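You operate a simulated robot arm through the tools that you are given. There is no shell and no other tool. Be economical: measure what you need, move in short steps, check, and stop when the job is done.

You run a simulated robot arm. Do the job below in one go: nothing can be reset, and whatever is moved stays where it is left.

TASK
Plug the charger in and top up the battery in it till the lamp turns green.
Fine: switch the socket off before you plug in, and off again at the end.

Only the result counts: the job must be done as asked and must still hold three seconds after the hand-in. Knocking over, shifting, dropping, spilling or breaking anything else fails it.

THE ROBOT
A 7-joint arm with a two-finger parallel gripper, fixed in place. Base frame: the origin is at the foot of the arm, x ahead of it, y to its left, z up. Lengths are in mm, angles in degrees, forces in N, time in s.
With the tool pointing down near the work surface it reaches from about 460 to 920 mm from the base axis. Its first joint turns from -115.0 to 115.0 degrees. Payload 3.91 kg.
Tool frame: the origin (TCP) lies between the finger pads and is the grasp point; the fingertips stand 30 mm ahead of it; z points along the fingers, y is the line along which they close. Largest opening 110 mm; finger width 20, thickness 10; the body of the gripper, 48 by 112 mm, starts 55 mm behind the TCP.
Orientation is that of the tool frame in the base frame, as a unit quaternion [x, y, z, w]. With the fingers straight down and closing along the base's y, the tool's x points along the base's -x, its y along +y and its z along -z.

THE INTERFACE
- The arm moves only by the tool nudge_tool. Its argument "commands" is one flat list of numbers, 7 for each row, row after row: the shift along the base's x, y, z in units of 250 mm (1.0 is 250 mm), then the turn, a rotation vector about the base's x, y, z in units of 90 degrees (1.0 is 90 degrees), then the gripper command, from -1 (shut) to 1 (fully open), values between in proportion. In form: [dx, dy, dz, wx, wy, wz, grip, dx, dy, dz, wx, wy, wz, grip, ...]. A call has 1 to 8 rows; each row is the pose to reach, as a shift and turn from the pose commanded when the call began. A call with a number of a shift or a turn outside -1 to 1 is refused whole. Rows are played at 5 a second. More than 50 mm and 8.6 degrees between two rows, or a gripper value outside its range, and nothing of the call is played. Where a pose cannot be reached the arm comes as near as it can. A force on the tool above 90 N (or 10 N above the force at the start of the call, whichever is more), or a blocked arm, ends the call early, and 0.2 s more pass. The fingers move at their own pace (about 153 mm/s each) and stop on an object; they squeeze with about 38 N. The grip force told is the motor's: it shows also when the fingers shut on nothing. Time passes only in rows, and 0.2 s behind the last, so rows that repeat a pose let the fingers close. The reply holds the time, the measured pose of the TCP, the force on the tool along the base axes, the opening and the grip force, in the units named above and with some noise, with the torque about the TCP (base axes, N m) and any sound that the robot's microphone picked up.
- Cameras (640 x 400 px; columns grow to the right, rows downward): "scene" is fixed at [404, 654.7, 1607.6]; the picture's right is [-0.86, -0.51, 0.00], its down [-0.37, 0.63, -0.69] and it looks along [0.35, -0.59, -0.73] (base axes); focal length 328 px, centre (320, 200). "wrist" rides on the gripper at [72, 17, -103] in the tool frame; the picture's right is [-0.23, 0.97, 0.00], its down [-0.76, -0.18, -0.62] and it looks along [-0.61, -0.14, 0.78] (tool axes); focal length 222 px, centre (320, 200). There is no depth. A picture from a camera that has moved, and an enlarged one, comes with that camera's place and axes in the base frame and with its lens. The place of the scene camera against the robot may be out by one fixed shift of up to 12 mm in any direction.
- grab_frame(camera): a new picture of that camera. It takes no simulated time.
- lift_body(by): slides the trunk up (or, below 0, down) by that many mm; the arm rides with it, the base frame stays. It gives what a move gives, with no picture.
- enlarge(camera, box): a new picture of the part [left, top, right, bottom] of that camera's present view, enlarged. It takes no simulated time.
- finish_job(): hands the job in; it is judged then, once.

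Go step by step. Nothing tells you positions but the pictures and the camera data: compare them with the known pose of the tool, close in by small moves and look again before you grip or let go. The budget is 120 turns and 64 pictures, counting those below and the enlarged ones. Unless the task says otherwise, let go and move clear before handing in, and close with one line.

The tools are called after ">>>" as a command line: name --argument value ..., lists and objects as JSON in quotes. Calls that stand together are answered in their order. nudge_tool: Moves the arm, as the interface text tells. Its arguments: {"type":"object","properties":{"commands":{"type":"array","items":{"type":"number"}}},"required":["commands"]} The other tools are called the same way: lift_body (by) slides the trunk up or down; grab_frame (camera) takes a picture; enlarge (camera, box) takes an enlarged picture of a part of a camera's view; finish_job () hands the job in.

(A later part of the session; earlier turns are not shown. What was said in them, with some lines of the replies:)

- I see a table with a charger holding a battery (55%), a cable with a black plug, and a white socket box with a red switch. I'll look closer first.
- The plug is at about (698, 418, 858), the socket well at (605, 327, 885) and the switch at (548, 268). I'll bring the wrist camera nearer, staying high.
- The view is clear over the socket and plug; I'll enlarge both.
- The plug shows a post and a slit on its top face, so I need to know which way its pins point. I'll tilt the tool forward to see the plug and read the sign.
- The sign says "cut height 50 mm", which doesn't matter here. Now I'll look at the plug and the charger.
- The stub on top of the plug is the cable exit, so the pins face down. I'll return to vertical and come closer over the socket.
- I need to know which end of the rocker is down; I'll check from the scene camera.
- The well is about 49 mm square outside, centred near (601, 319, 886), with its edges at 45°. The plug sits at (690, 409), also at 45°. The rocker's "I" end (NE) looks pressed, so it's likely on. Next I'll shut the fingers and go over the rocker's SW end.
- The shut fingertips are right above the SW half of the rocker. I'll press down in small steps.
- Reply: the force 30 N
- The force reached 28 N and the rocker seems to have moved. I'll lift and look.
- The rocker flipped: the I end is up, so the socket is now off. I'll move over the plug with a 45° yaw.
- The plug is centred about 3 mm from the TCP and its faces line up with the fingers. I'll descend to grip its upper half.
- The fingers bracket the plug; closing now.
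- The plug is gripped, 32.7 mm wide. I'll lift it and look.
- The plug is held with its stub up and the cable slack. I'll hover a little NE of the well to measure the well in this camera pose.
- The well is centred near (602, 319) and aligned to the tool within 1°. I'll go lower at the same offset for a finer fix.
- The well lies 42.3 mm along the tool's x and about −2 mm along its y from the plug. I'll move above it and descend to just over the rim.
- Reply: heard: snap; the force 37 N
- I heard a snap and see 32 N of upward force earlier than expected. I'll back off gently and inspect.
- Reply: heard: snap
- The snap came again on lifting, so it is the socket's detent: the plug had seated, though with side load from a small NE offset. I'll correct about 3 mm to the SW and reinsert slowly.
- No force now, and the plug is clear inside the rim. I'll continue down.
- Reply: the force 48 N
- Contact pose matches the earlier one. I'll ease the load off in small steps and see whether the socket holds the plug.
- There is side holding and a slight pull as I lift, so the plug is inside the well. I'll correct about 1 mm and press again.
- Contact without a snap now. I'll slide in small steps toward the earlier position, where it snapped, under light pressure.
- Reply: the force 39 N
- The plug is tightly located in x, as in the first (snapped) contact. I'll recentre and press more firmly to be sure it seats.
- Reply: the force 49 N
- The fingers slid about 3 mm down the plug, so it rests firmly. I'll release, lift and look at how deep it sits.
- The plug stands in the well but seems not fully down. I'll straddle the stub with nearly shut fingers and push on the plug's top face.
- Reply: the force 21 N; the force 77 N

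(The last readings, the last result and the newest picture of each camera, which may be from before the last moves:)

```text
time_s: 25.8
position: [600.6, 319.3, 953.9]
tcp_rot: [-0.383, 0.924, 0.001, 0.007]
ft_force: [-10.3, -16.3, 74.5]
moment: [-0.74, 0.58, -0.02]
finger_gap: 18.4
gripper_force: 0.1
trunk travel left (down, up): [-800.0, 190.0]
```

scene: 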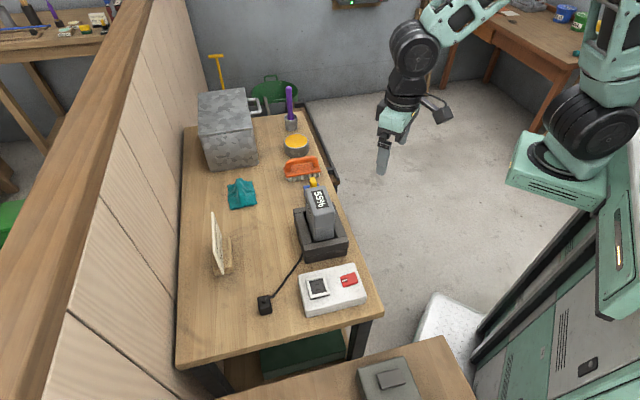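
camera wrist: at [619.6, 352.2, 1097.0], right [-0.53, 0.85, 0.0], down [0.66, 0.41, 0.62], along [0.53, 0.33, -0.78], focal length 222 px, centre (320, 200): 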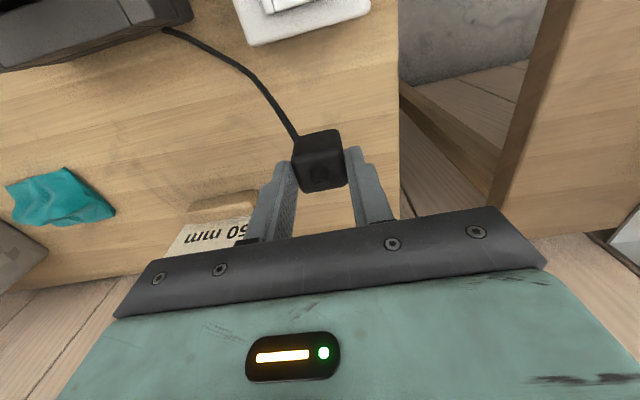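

The plug doesn't move at 74 N and its body stands at rim level, so the pins are likely resting on the well floor outside the slots. I'll regrip it, lift it and tilt it to see the pins.

>>> nudge_tool --commands '[0, 0, 0.04, 0, 0, 0, -0.67, 0, 0, 0.12, 0, 0, 0, -0.67, 0, 0, 0.16, 0, 0, 0, 0, 0, 0, 0.16, 0, 0, 0, 0, 0, 0, 0.06, 0, 0, 0, 0, 0, 0, -0.026, 0, 0, 0, 0, 0, 0, -0.026, 0, 0, 0, -1, 0, 0, -0.026, 0, 0, 0, -1]'

>>> nudge_tool --commands '[0, 0, 0.02, 0, 0, 0, -1, 0, 0, 0.1, 0, 0, 0, -1, 0, 0, 0.25, 0, 0, 0, -1, 0.04, 0.04, 0.4, 0, 0, 0, -1]'

```text
time_s: 27.6
position: [603.1, 319.1, 938.4]
tcp_rot: [-0.383, 0.924, -0.001, 0.0]
ft_force: [0.8, 0.3, 0.0]
moment: [0.0, 0.0, 0.0]
finger_gap: 33.0
gripper_force: 37.9
trunk travel left (down, up): [-800.0, 190.0]
```

```text
time_s: 28.6
position: [613.2, 329.0, 1039.5]
tcp_rot: [-0.383, 0.924, -0.001, 0.002]
ft_force: [0.1, 0.1, 0.2]
moment: [-0.02, -0.01, -0.01]
finger_gap: 32.9
gripper_force: 37.5
trunk travel left (down, up): [-800.0, 190.0]
```

I'll check the cable slack before tilting.

>>> grab_frame --camera "scene"

```text
22 pictures are left
```

scene: 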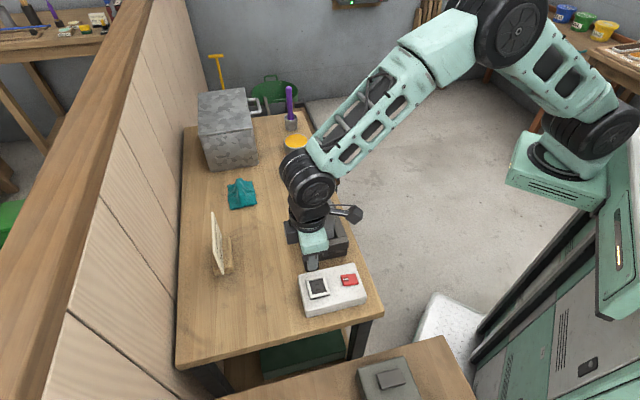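

The slot fit probably needs a finer cross-slot (tool y) position; the one that snapped was 1 mm further to −y than the later ones. I'll retry at that offset, slowly.

>>> nudge_tool --commands '[-0.0352, -0.042, -0.15, 0, 0, 0, -1, -0.0352, -0.042, -0.33, 0, 0, 0, -1, -0.0352, -0.042, -0.364, 0, 0, 0, -1, -0.0352, -0.042, -0.384, 0, 0, 0, -1]'

>>> nudge_tool --commands '[0, 0, -0.008, 0, 0, 0, -1, 0, 0, -0.016, 0, 0, 0, -1, 0, 0, -0.02, 0, 0, 0, -1]'

```text
time_s: 29.6
position: [603.0, 318.6, 943.6]
tcp_rot: [-0.383, 0.924, 0.0, 0.001]
ft_force: [-0.5, -0.4, -0.7]
moment: [0.0, 0.04, 0.02]
finger_gap: 32.7
gripper_force: 37.7
trunk travel left (down, up): [-800.0, 190.0]
```

```text
time_s: 30.4
position: [603.6, 316.4, 938.1]
tcp_rot: [-0.384, 0.923, 0.0, 0.001]
ft_force: [-5.8, 4.6, 2.7]
moment: [0.18, 0.21, -0.01]
finger_gap: 32.9
gripper_force: 37.4
trunk travel left (down, up): [-800.0, 190.0]
```

Now mostly sideways force in +y and little vertical, so it's engaging. I'll shift +0.6 mm that way and go further down.

>>> nudge_tool --commands '[-0.0018, 0.0018, -0.008, 0, 0, 0, -1, -0.0018, 0.0018, -0.016, 0, 0, 0, -1]'

```text
time_s: 31.0
position: [602.2, 317.1, 938.4]
tcp_rot: [-0.383, 0.924, -0.001, 0.003]
ft_force: [-6.8, -9.6, 41.3]
moment: [-0.5, 0.55, -0.01]
finger_gap: 33.1
gripper_force: 37.2
trunk travel left (down, up): [-800.0, 190.0]
```

Blocked again at 938. I'll search in a small pattern under light load and listen for the snap.

>>> nudge_tool --commands '[-0.0028, -0.0028, 0.006, 0, 0, 0, -1, 0, -0.0056, 0.006, 0, 0, 0, -1, -0.0056, 0, 0.006, 0, 0, 0, -1, -0.0084, -0.0028, 0.006, 0, 0, 0, -1, -0.0056, -0.0056, 0.006, 0, 0, 0, -1, -0.0028, -0.0084, 0.006, 0, 0, 0, -1, 0.0014, -0.007, 0.006, 0, 0, 0, -1, -0.0028, -0.0028, 0.006, 0, 0, 0, -1]'

```text
time_s: 32.8
position: [600.7, 316.9, 937.8]
tcp_rot: [-0.382, 0.924, 0.0, 0.003]
ft_force: [9.2, -0.9, 39.7]
moment: [-0.06, -0.28, -0.03]
finger_gap: 32.8
gripper_force: 37.9
trunk travel left (down, up): [-800.0, 190.0]
```

The search found nothing, so I need to see the pins. I'll lift clear and tilt the plug's underside toward the scene camera.

>>> nudge_tool --commands '[0, 0, 0.04, 0, 0, 0, -1, 0, 0, 0.16, 0, 0, 0, -1, 0, 0.04, 0.3, 0, 0, 0, -1, -0.02, 0.08, 0.44, 0, 0, 0, -1, -0.04, 0.08, 0.58, 0, 0, 0, -1]'

>>> nudge_tool --commands '[0, 0, 0, 0.09, 0, 0, -1, 0, 0, 0, 0.18, 0, 0, -1, 0, 0, 0, 0.27, 0, 0, -1, 0, 0, 0, 0.36, 0, 0, -1, 0, 0, 0, 0.45, 0, 0, -1]'

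```text
time_s: 34.0
position: [592.9, 337.2, 1083.4]
tcp_rot: [-0.382, 0.924, -0.001, 0.0]
ft_force: [0.0, 0.4, -0.4]
moment: [0.01, 0.0, -0.02]
finger_gap: 32.7
gripper_force: 38.3
trunk travel left (down, up): [-800.0, 190.0]
```

```text
time_s: 35.2
position: [591.5, 337.6, 1082.1]
tcp_rot: [-0.359, 0.866, 0.322, 0.134]
ft_force: [-0.8, 1.0, -0.7]
moment: [-0.07, -0.03, -0.02]
finger_gap: 33.0
gripper_force: 37.4
trunk travel left (down, up): [-800.0, 190.0]
```

>>> nudge_tool --commands '[0, 0, 0.02, 0.09, 0, 0, -1, 0, 0, 0.04, 0.18, 0, 0, -1, 0, 0, 0.06, 0.27, 0, 0, -1, 0, 0, 0.08, 0.36, 0, 0, -1, 0, 0, 0.08, 0.45, 0, 0, -1]'

>>> grab_frame --camera "scene"

```text
time_s: 36.4
position: [591.6, 337.9, 1102.2]
tcp_rot: [-0.289, 0.702, 0.6, 0.251]
ft_force: [-0.5, 0.2, -0.6]
moment: [-0.02, 0.02, -0.03]
finger_gap: 32.9
gripper_force: 37.6
trunk travel left (down, up): [-800.0, 190.0]
```

```text
21 pictures are left
```

scene: 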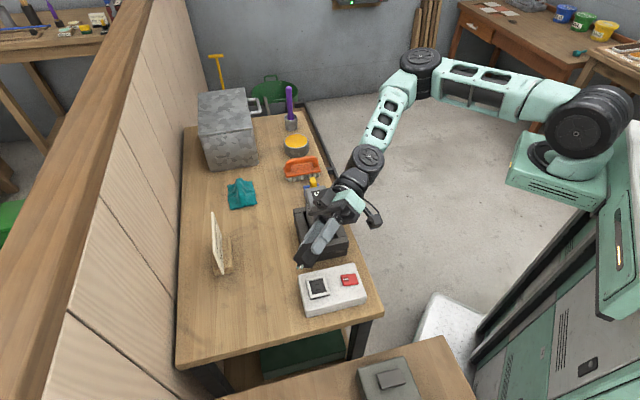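

>>> enlarge --camera "scene" --box '[280, 235, 340, 280]'

```text
8.89 times, centred on (310, 258) of scene
camera zoom: at [404.0, 654.7, 1607.6], right [-0.86, -0.51, 0.0], down [-0.37, 0.63, -0.69], along [0.35, -0.59, -0.73], focal length 2912 px, centre (409, -311)
```

zoom: 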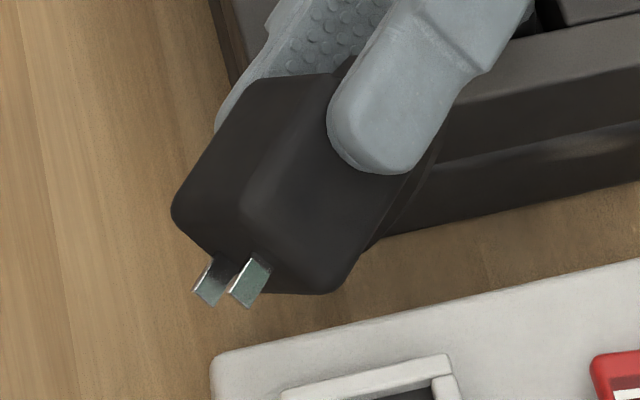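

The underside is visible: two flat blades. I'll enlarge more for their exact orientation.

>>> enlarge --camera "scene" --box '[293, 246, 321, 266]'

```text
16.00 times, centred on (307, 256) of scene
camera zoom: at [404.0, 654.7, 1607.6], right [-0.86, -0.51, 0.0], down [-0.37, 0.63, -0.69], along [0.35, -0.59, -0.73], focal length 5242 px, centre (528, -696)
```

zoom: 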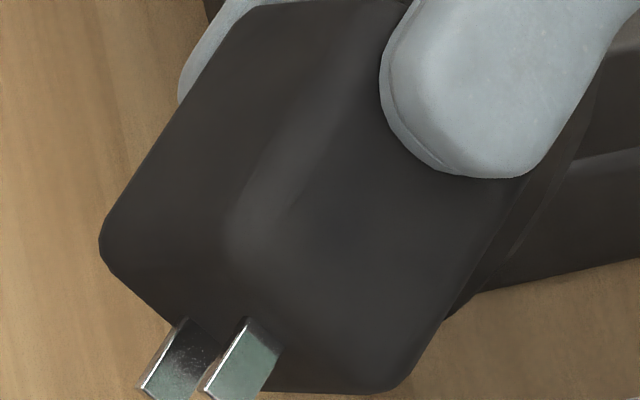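

The blades are about 14 mm apart along tool y and 6 mm wide along tool x, which matches the slots, so the yaw is right. The cross-slot tolerance is only about ±0.6 mm. I'll untilt and do a fine search along tool y under light load.

>>> nudge_tool --commands '[0, 0, 0, -0.09, 0, 0, -1, 0, 0, 0, -0.18, 0, 0, -1, 0, 0, 0, -0.27, 0, 0, -1, 0, 0, -0.02, -0.36, 0, 0, -1, 0, 0, -0.04, -0.45, 0, 0, -1, 0, 0, -0.06, -0.54, 0, 0, -1, 0, 0, -0.08, -0.63, 0, 0, -1, 0, 0, -0.08, -0.72, 0, 0, -1]'

>>> nudge_tool --commands '[0, 0, 0, -0.09, 0, 0, -1, 0, 0, 0, -0.18, 0, 0, -1, 0, 0, 0, -0.18, 0, 0, -1]'

```text
time_s: 38.2
position: [591.1, 337.3, 1081.7]
tcp_rot: [-0.378, 0.915, 0.129, 0.054]
ft_force: [-0.5, 0.1, 0.0]
moment: [0.02, 0.04, 0.02]
finger_gap: 32.9
gripper_force: 37.8
trunk travel left (down, up): [-800.0, 190.0]
```

```text
time_s: 39.0
position: [591.0, 336.7, 1079.2]
tcp_rot: [-0.383, 0.924, 0.0, 0.001]
ft_force: [0.7, 0.5, 0.3]
moment: [-0.02, 0.0, 0.0]
finger_gap: 33.1
gripper_force: 38.2
trunk travel left (down, up): [-800.0, 190.0]
```

>>> nudge_tool --commands '[0.02, -0.04, -0.15, 0, 0, 0, -1, 0.0438, -0.0776, -0.3, 0, 0, 0, -1, 0.0438, -0.0776, -0.46, 0, 0, 0, -1, 0.0438, -0.0776, -0.53, 0, 0, 0, -1, 0.0438, -0.0776, -0.558, 0, 0, 0, -1, 0.0438, -0.0776, -0.558, 0, 0, 0, -1]'

>>> nudge_tool --commands '[0, 0, -0.004, 0, 0, 0, -1, 0, 0, -0.008, 0, 0, 0, -1, 0, 0, -0.012, 0, 0, 0, -1, 0, 0, -0.014, 0, 0, 0, -1]'

```text
time_s: 40.4
position: [604.0, 317.0, 943.6]
tcp_rot: [-0.383, 0.924, 0.001, 0.004]
ft_force: [-5.1, -10.2, 47.2]
moment: [-0.69, 0.1, -0.02]
finger_gap: 33.1
gripper_force: 37.6
trunk travel left (down, up): [-800.0, 190.0]
```

```text
time_s: 41.4
position: [603.9, 318.4, 942.8]
tcp_rot: [-0.382, 0.924, 0.001, 0.006]
ft_force: [10.7, -6.6, 48.5]
moment: [-0.48, -0.69, 0.05]
finger_gap: 33.1
gripper_force: 38.7
trunk travel left (down, up): [-800.0, 190.0]
```

Contact is now about 5 mm higher than before. I'll back off and look.

>>> nudge_tool --commands '[0, 0, 0.03, 0, 0, 0, -1, 0, 0, 0.04, 0, 0, 0, -1]'

>>> enlarge --camera "wrist" --box '[250, 90, 390, 210]'

>>> enlarge --camera "scene" --box '[290, 260, 340, 305]'

```text
time_s: 42.0
position: [600.1, 318.5, 946.1]
tcp_rot: [-0.384, 0.923, -0.001, -0.001]
ft_force: [0.7, -0.4, -0.8]
moment: [-0.03, 0.0, 0.02]
finger_gap: 32.6
gripper_force: 38.1
trunk travel left (down, up): [-800.0, 190.0]
```

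```text
3.33 times, centred on (320, 150) of wrist
camera zoom: at [537.3, 278.7, 1049.9], right [-0.53, 0.85, 0.0], down [0.67, 0.42, 0.62], along [0.53, 0.33, -0.78], focal length 740 px, centre (320, 367)
```

zoom: 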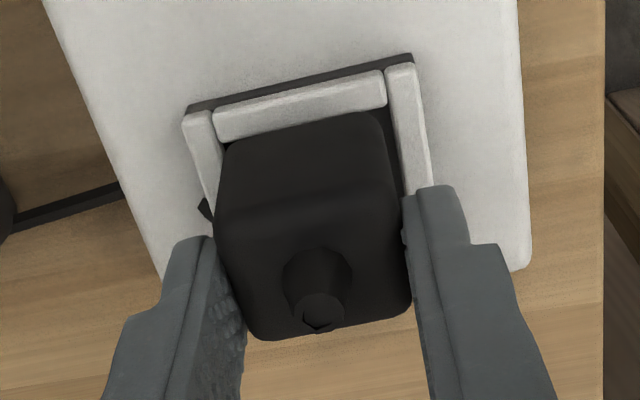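

```text
8.89 times, centred on (315, 282) of scene
camera zoom: at [404.0, 654.7, 1607.6], right [-0.86, -0.51, 0.0], down [-0.37, 0.63, -0.69], along [0.35, -0.59, -0.73], focal length 2912 px, centre (364, -533)
```

zoom: 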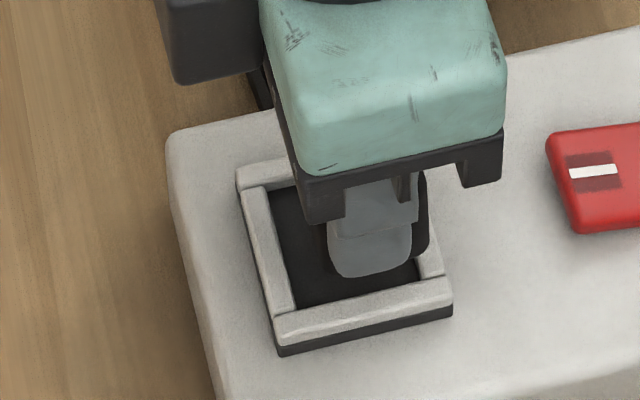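

The plug has slid about 3.7 mm toward SW in the hand, so the blades landed beside the slots. I'll compensate and go down again.

>>> nudge_tool --commands '[0.0042, 0.0058, 0, 0, 0, 0, -1, 0.0042, 0.0058, -0.012, 0, 0, 0, -1, 0.0042, 0.0058, -0.02, 0, 0, 0, -1, 0.0042, 0.0058, -0.028, 0, 0, 0, -1]'

```text
time_s: 43.0
position: [603.3, 318.2, 942.3]
tcp_rot: [-0.382, 0.924, -0.001, 0.001]
ft_force: [-1.6, -1.6, 5.5]
moment: [-0.12, 0.23, 0.02]
finger_gap: 33.1
gripper_force: 37.4
trunk travel left (down, up): [-800.0, 190.0]
```

>>> nudge_tool --commands '[-0.0016, -0.0016, 0, 0, 0, 0, -1, -0.0024, -0.0024, -0.006, 0, 0, 0, -1, -0.0024, -0.0024, -0.012, 0, 0, 0, -1]'

```text
time_s: 43.8
position: [604.0, 318.1, 938.1]
tcp_rot: [-0.383, 0.924, 0.0, 0.0]
ft_force: [2.8, 2.1, 1.5]
moment: [0.1, -0.08, -0.02]
finger_gap: 33.0
gripper_force: 38.0
trunk travel left (down, up): [-800.0, 190.0]
```

It slipped past the earlier contact almost without force. Continuing down.

>>> nudge_tool --commands '[0.001, 0.001, -0.006, 0, 0, 0, -1, 0.001, 0.001, -0.012, 0, 0, 0, -1, 0.001, 0.001, -0.018, 0, 0, 0, -1]'

```text
time_s: 44.6
position: [602.6, 322.0, 936.5]
tcp_rot: [-0.384, 0.923, 0.001, 0.003]
ft_force: [-1.1, 2.6, 30.7]
moment: [0.16, 0.07, -0.02]
finger_gap: 33.0
gripper_force: 37.6
trunk travel left (down, up): [-800.0, 190.0]
heard: snap
```

Snap heard, with low side force. I'll push a little further to confirm it's home.

>>> nudge_tool --commands '[0, 0, -0.004, 0, 0, 0, -1, 0, 0, -0.008, 0, 0, 0, -1]'

>>> enlarge --camera "scene" --box '[290, 260, 340, 305]'

```text
time_s: 45.2
position: [604.1, 321.3, 935.1]
tcp_rot: [-0.383, 0.924, 0.001, 0.005]
ft_force: [-1.9, 5.2, 48.6]
moment: [0.17, 0.12, -0.01]
finger_gap: 33.2
gripper_force: 38.0
trunk travel left (down, up): [-800.0, 190.0]
```

```text
8.89 times, centred on (315, 282) of scene
camera zoom: at [404.0, 654.7, 1607.6], right [-0.86, -0.51, 0.0], down [-0.37, 0.63, -0.69], along [0.35, -0.59, -0.73], focal length 2912 px, centre (364, -533)
```

zoom: 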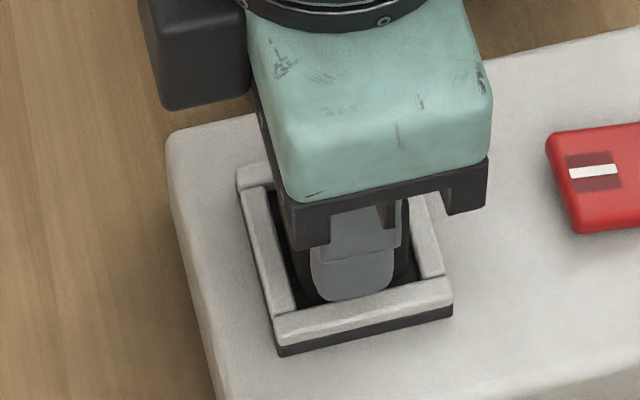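

It looks seated. I'll unload, release and lift straight off.

>>> nudge_tool --commands '[0, 0, 0.012, 0, 0, 0, -1, 0, 0, 0.012, 0, 0, 0, -0.3, 0, 0, 0.012, 0, 0, 0, 0, 0, 0, 0.012, 0, 0, 0, 0.1, 0, 0, 0.1, 0, 0, 0, 0.1, 0, 0, 0.25, 0, 0, 0, 0.1, 0, 0, 0.4, 0, 0, 0, 0.1, 0, 0, 0.4, 0, 0, 0, -1]'

>>> enlarge --camera "scene" --box '[290, 260, 340, 305]'

```text
time_s: 47.0
position: [603.0, 317.3, 1033.1]
tcp_rot: [-0.383, 0.924, -0.001, 0.001]
ft_force: [0.3, -0.1, 0.4]
moment: [-0.01, -0.04, 0.01]
finger_gap: 0.1
gripper_force: 37.2
trunk travel left (down, up): [-800.0, 190.0]
```

```text
8.89 times, centred on (315, 282) of scene
camera zoom: at [404.0, 654.7, 1607.6], right [-0.86, -0.51, 0.0], down [-0.37, 0.63, -0.69], along [0.35, -0.59, -0.73], focal length 2912 px, centre (364, -533)
```

zoom: 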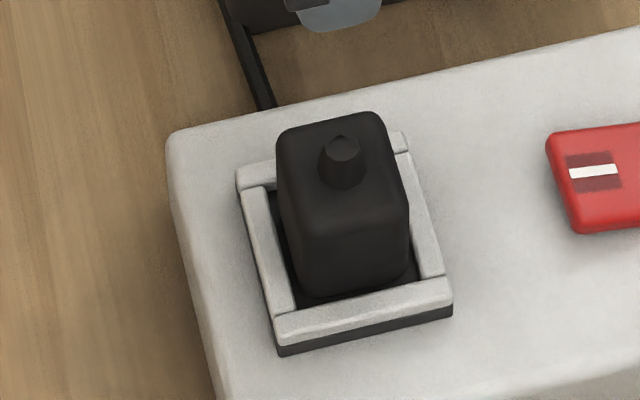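

The plug sits upright in the well with the hand clear. Next I'll press the rocker's I (NE) end.

>>> nudge_tool --commands '[-0.1, -0.09, 0, 0, 0, 0, -1, -0.197, -0.183, 0, 0, 0, 0, -1, -0.197, -0.183, -0.16, 0, 0, 0, -1, -0.197, -0.183, -0.32, 0, 0, 0, -1, -0.197, -0.183, -0.4, 0, 0, 0, -1]'

>>> enlarge --camera "wrist" --box '[220, 60, 420, 220]'

```text
time_s: 48.2
position: [553.0, 271.5, 931.7]
tcp_rot: [-0.383, 0.924, -0.001, 0.002]
ft_force: [-0.6, -0.1, -0.3]
moment: [-0.01, -0.02, 0.03]
finger_gap: 0.0
gripper_force: 37.6
trunk travel left (down, up): [-800.0, 190.0]
```

```text
2.50 times, centred on (320, 140) of wrist
camera zoom: at [490.3, 232.9, 1035.3], right [-0.53, 0.85, 0.0], down [0.66, 0.41, 0.63], along [0.53, 0.33, -0.78], focal length 555 px, centre (320, 350)
```

zoom: 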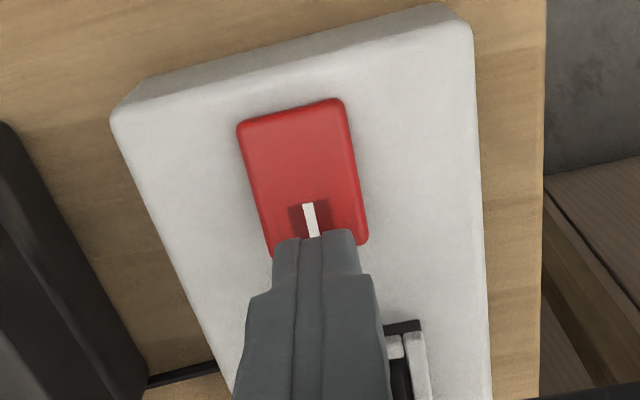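

>>> nudge_tool --commands '[0, 0, -0.024, 0, 0, 0, -1, 0, 0, -0.04, 0, 0, 0, -1, 0, 0, -0.052, 0, 0, 0, -1, 0, 0, -0.064, 0, 0, 0, -1]'

```text
time_s: 49.2
position: [554.3, 272.9, 918.6]
tcp_rot: [-0.383, 0.924, 0.0, 0.004]
ft_force: [0.1, -2.9, 37.0]
moment: [-0.29, 0.3, 0.2]
finger_gap: 0.2
gripper_force: 37.2
trunk travel left (down, up): [-800.0, 190.0]
```

Pressed with 37 N. I'll lift and look at the switch, plug and charger.

>>> nudge_tool --commands '[0, 0, 0.08, 0, 0, 0, -1, 0, 0, 0.24, 0, 0, 0, -1, -0.12, 0, 0.4, 0, 0, 0, -1, -0.28, 0, 0.5, 0, 0, 0, -1]'

>>> enlarge --camera "scene" --box '[270, 180, 400, 320]'

```text
time_s: 50.2
position: [482.9, 274.3, 1038.5]
tcp_rot: [-0.383, 0.924, -0.001, 0.0]
ft_force: [0.6, 0.3, -0.1]
moment: [-0.02, 0.04, -0.02]
finger_gap: 0.3
gripper_force: 37.7
trunk travel left (down, up): [-800.0, 190.0]
```

```text
2.86 times, centred on (335, 250) of scene
camera zoom: at [404.0, 654.7, 1607.6], right [-0.86, -0.51, 0.0], down [-0.37, 0.63, -0.69], along [0.35, -0.59, -0.73], focal length 936 px, centre (277, 57)
```

zoom: 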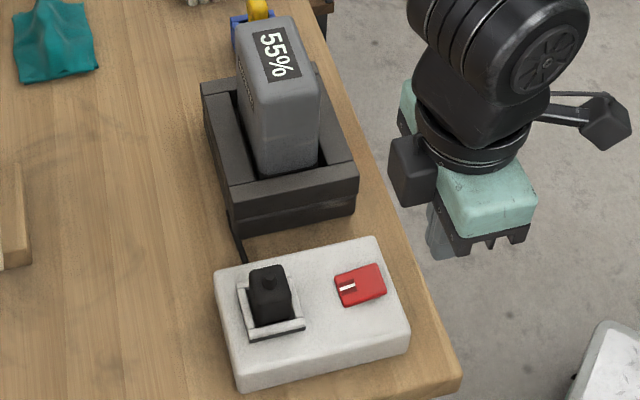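

The rocker's I end looks down. The battery still reads 55%, so I'll wait a moment and check again.

>>> nudge_tool --commands '[0, 0, 0, 0, 0, 0, -1, 0, 0, 0, 0, 0, 0, -1, 0, 0, 0, 0, 0, 0, -1, 0, 0, 0, 0, 0, 0, -1, 0, 0, 0, 0, 0, 0, -1, 0, 0, 0, 0, 0, 0, -1, 0, 0, 0, 0, 0, 0, -1, 0, 0, 0, 0, 0, 0, -1]'

>>> grab_frame --camera "wrist"

```text
time_s: 52.0
position: [482.8, 273.8, 1039.4]
tcp_rot: [-0.382, 0.924, 0.0, 0.002]
ft_force: [0.4, 0.1, -0.4]
moment: [0.02, 0.01, -0.03]
finger_gap: 0.0
gripper_force: 37.7
trunk travel left (down, up): [-800.0, 190.0]
```

```text
12 pictures are left
camera wrist: at [419.2, 235.4, 1143.0], right [-0.53, 0.85, 0.0], down [0.66, 0.41, 0.62], along [0.53, 0.33, -0.78], focal length 222 px, centre (320, 200)
```

wrist: 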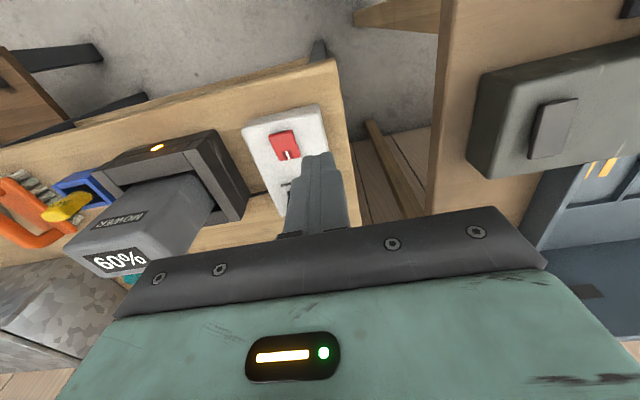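

It's charging: the lamp is amber and the display reads 60%. I'll wait.

>>> nudge_tool --commands '[0, 0, 0, 0, 0, 0, -1, 0, 0, 0, 0, 0, 0, -1, 0, 0, 0, 0, 0, 0, -1, 0, 0, 0, 0, 0, 0, -1, 0, 0, 0, 0, 0, 0, -1, 0, 0, 0, 0, 0, 0, -1, 0, 0, 0, 0, 0, 0, -1, 0, 0, 0, 0, 0, 0, -1]'

>>> nudge_tool --commands '[0, 0, 0, 0, 0, 0, -1, 0, 0, 0, 0, 0, 0, -1, 0, 0, 0, 0, 0, 0, -1, 0, 0, 0, 0, 0, 0, -1, 0, 0, 0, 0, 0, 0, -1, 0, 0, 0, 0, 0, 0, -1, 0, 0, 0, 0, 0, 0, -1, 0, 0, 0, 0, 0, 0, -1]'

>>> nudge_tool --commands '[0, 0, 0, 0, 0, 0, -1, 0, 0, 0, 0, 0, 0, -1, 0, 0, 0, 0, 0, 0, -1, 0, 0, 0, 0, 0, 0, -1, 0, 0, 0, 0, 0, 0, -1, 0, 0, 0, 0, 0, 0, -1, 0, 0, 0, 0, 0, 0, -1, 0, 0, 0, 0, 0, 0, -1]'

>>> nudge_tool --commands '[0, 0, 0, 0, 0, 0, -1, 0, 0, 0, 0, 0, 0, -1, 0, 0, 0, 0, 0, 0, -1, 0, 0, 0, 0, 0, 0, -1, 0, 0, 0, 0, 0, 0, -1, 0, 0, 0, 0, 0, 0, -1, 0, 0, 0, 0, 0, 0, -1, 0, 0, 0, 0, 0, 0, -1]'

>>> nudge_tool --commands '[0, 0, 0, 0, 0, 0, -1, 0, 0, 0, 0, 0, 0, -1, 0, 0, 0, 0, 0, 0, -1, 0, 0, 0, 0, 0, 0, -1, 0, 0, 0, 0, 0, 0, -1, 0, 0, 0, 0, 0, 0, -1, 0, 0, 0, 0, 0, 0, -1, 0, 0, 0, 0, 0, 0, -1]'

>>> nudge_tool --commands '[0, 0, 0, 0, 0, 0, -1, 0, 0, 0, 0, 0, 0, -1, 0, 0, 0, 0, 0, 0, -1, 0, 0, 0, 0, 0, 0, -1, 0, 0, 0, 0, 0, 0, -1, 0, 0, 0, 0, 0, 0, -1, 0, 0, 0, 0, 0, 0, -1, 0, 0, 0, 0, 0, 0, -1]'

>>> enlarge --camera "wrist" --box '[60, 100, 340, 280]'

```text
time_s: 53.8
position: [481.9, 274.1, 1039.3]
tcp_rot: [-0.383, 0.924, 0.0, 0.001]
ft_force: [0.5, -0.5, -0.7]
moment: [-0.03, -0.02, -0.04]
finger_gap: 0.0
gripper_force: 37.6
trunk travel left (down, up): [-800.0, 190.0]
```

```text
time_s: 55.6
position: [482.1, 274.6, 1038.4]
tcp_rot: [-0.382, 0.924, -0.001, 0.001]
ft_force: [0.1, -0.6, -0.3]
moment: [0.03, 0.02, -0.01]
finger_gap: 0.1
gripper_force: 37.7
trunk travel left (down, up): [-800.0, 190.0]
```

```text
time_s: 57.4
position: [483.1, 274.9, 1040.1]
tcp_rot: [-0.383, 0.924, 0.0, 0.001]
ft_force: [0.1, -0.2, 0.5]
moment: [-0.02, -0.02, 0.0]
finger_gap: 0.1
gripper_force: 37.2
trunk travel left (down, up): [-800.0, 190.0]
```

```text
time_s: 59.2
position: [482.3, 274.2, 1040.2]
tcp_rot: [-0.383, 0.924, -0.001, 0.001]
ft_force: [0.6, -0.2, 0.1]
moment: [-0.02, -0.01, -0.02]
finger_gap: 0.2
gripper_force: 37.9
trunk travel left (down, up): [-800.0, 190.0]
```

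```text
time_s: 61.0
position: [482.2, 275.7, 1040.1]
tcp_rot: [-0.384, 0.923, 0.0, 0.001]
ft_force: [0.9, -0.5, 1.0]
moment: [0.0, 0.02, 0.01]
finger_gap: 0.0
gripper_force: 37.8
trunk travel left (down, up): [-800.0, 190.0]
```

```text
time_s: 62.8
position: [482.1, 273.9, 1040.2]
tcp_rot: [-0.383, 0.924, -0.001, 0.001]
ft_force: [0.4, -0.4, -0.1]
moment: [-0.01, -0.04, -0.01]
finger_gap: 0.1
gripper_force: 37.5
trunk travel left (down, up): [-800.0, 190.0]
```

```text
2.22 times, centred on (200, 190) of wrist
camera zoom: at [419.3, 235.4, 1143.0], right [-0.53, 0.85, 0.0], down [0.66, 0.41, 0.62], along [0.53, 0.33, -0.78], focal length 494 px, centre (587, 222)
```

zoom: 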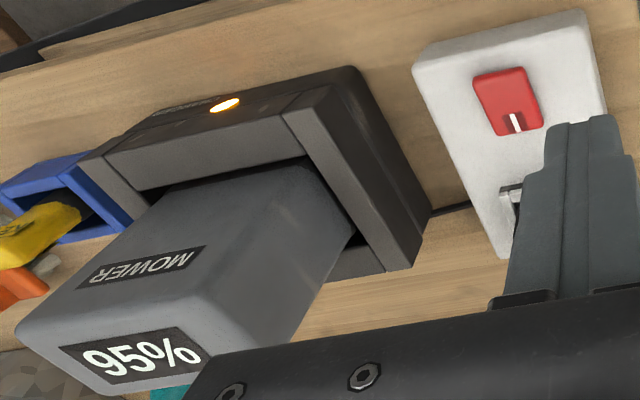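

It's at 95% with the lamp still amber, so I'll wait a little more.

>>> nudge_tool --commands '[0, 0, 0, 0, 0, 0, -1, 0, 0, 0, 0, 0, 0, -1, 0, 0, 0, 0, 0, 0, -1, 0, 0, 0, 0, 0, 0, -1, 0, 0, 0, 0, 0, 0, -1, 0, 0, 0, 0, 0, 0, -1, 0, 0, 0, 0, 0, 0, -1]'

>>> enlarge --camera "wrist" --box '[60, 100, 340, 280]'

```text
time_s: 64.4
position: [483.1, 274.9, 1038.2]
tcp_rot: [-0.383, 0.924, -0.001, 0.002]
ft_force: [-0.4, 0.0, -0.5]
moment: [0.01, -0.01, 0.0]
finger_gap: 0.0
gripper_force: 37.4
trunk travel left (down, up): [-800.0, 190.0]
```

```text
2.22 times, centred on (200, 190) of wrist
camera zoom: at [419.3, 235.4, 1143.0], right [-0.53, 0.85, 0.0], down [0.66, 0.41, 0.62], along [0.53, 0.33, -0.78], focal length 494 px, centre (587, 222)
```

zoom: 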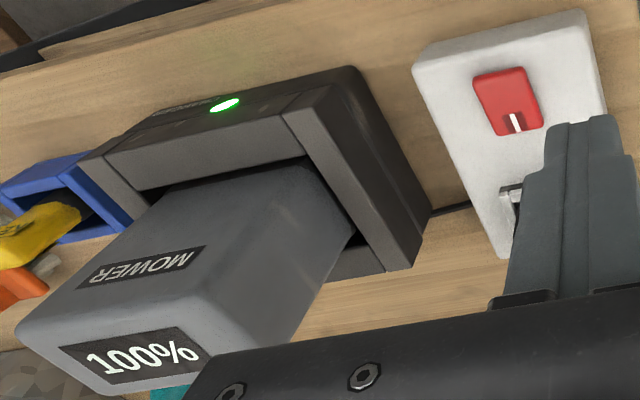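

Green at 100%. Now I'll switch off by pressing the rocker's SW end.

>>> nudge_tool --commands '[0.1, -0.037, 0, 0, 0, 0, -1, 0.201, -0.075, -0.06, 0, 0, 0, -1, 0.201, -0.075, -0.22, 0, 0, 0, -1, 0.201, -0.075, -0.38, 0, 0, 0, -1, 0.201, -0.075, -0.45, 0, 0, 0, -1, 0.201, -0.075, -0.476, 0, 0, 0, -1, 0.201, -0.075, -0.488, 0, 0, 0, -1, 0.201, -0.075, -0.5, 0, 0, 0, -1]'

```text
time_s: 66.2
position: [533.8, 254.7, 918.2]
tcp_rot: [-0.383, 0.924, 0.0, 0.002]
ft_force: [-6.8, -10.5, 36.6]
moment: [-0.07, -0.12, 0.09]
finger_gap: 0.0
gripper_force: 37.8
trunk travel left (down, up): [-800.0, 190.0]
```

>>> nudge_tool --commands '[0, 0, 0.08, 0, 0, 0, -1, 0, 0, 0.24, 0, 0, 0, -1, -0.1, 0.04, 0.4, 0, 0, 0, -1, -0.2, 0.075, 0.5, 0, 0, 0, -1, -0.2, 0.075, 0.5, 0, 0, 0, -1]'

>>> enlarge --camera "wrist" --box '[60, 100, 340, 280]'

>>> enlarge --camera "scene" --box '[270, 180, 400, 320]'

```text
time_s: 67.4
position: [483.1, 273.0, 1040.7]
tcp_rot: [-0.383, 0.924, 0.0, 0.002]
ft_force: [0.3, -0.6, 0.3]
moment: [0.0, -0.02, -0.01]
finger_gap: 0.0
gripper_force: 37.4
trunk travel left (down, up): [-800.0, 190.0]
```

```text
2.22 times, centred on (200, 190) of wrist
camera zoom: at [418.8, 234.6, 1143.6], right [-0.53, 0.85, 0.0], down [0.66, 0.41, 0.62], along [0.53, 0.33, -0.78], focal length 494 px, centre (587, 222)
```

zoom: 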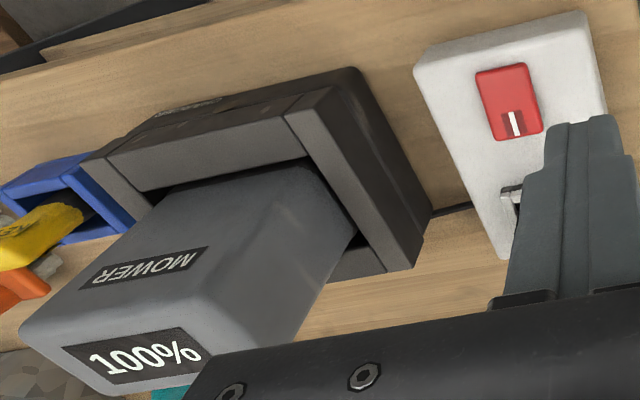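

```text
2.86 times, centred on (335, 250) of scene
camera zoom: at [404.0, 654.7, 1607.6], right [-0.86, -0.51, 0.0], down [-0.37, 0.63, -0.69], along [0.35, -0.59, -0.73], focal length 936 px, centre (277, 57)
```

zoom: 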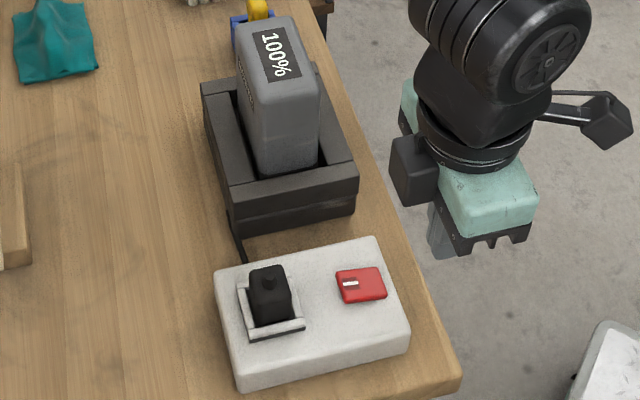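

The battery reads 100%, the lamp went out when I switched the socket off, the plug is still in, and the hand is clear. I'm handing in.

>>> finish_job

```text
The job is handed in.
```

I plugged the charger in with the socket off and charged the battery from 55% to 100%, when the lamp turned green. I then switched the socket off again, which put the lamp out; the plug is still in.
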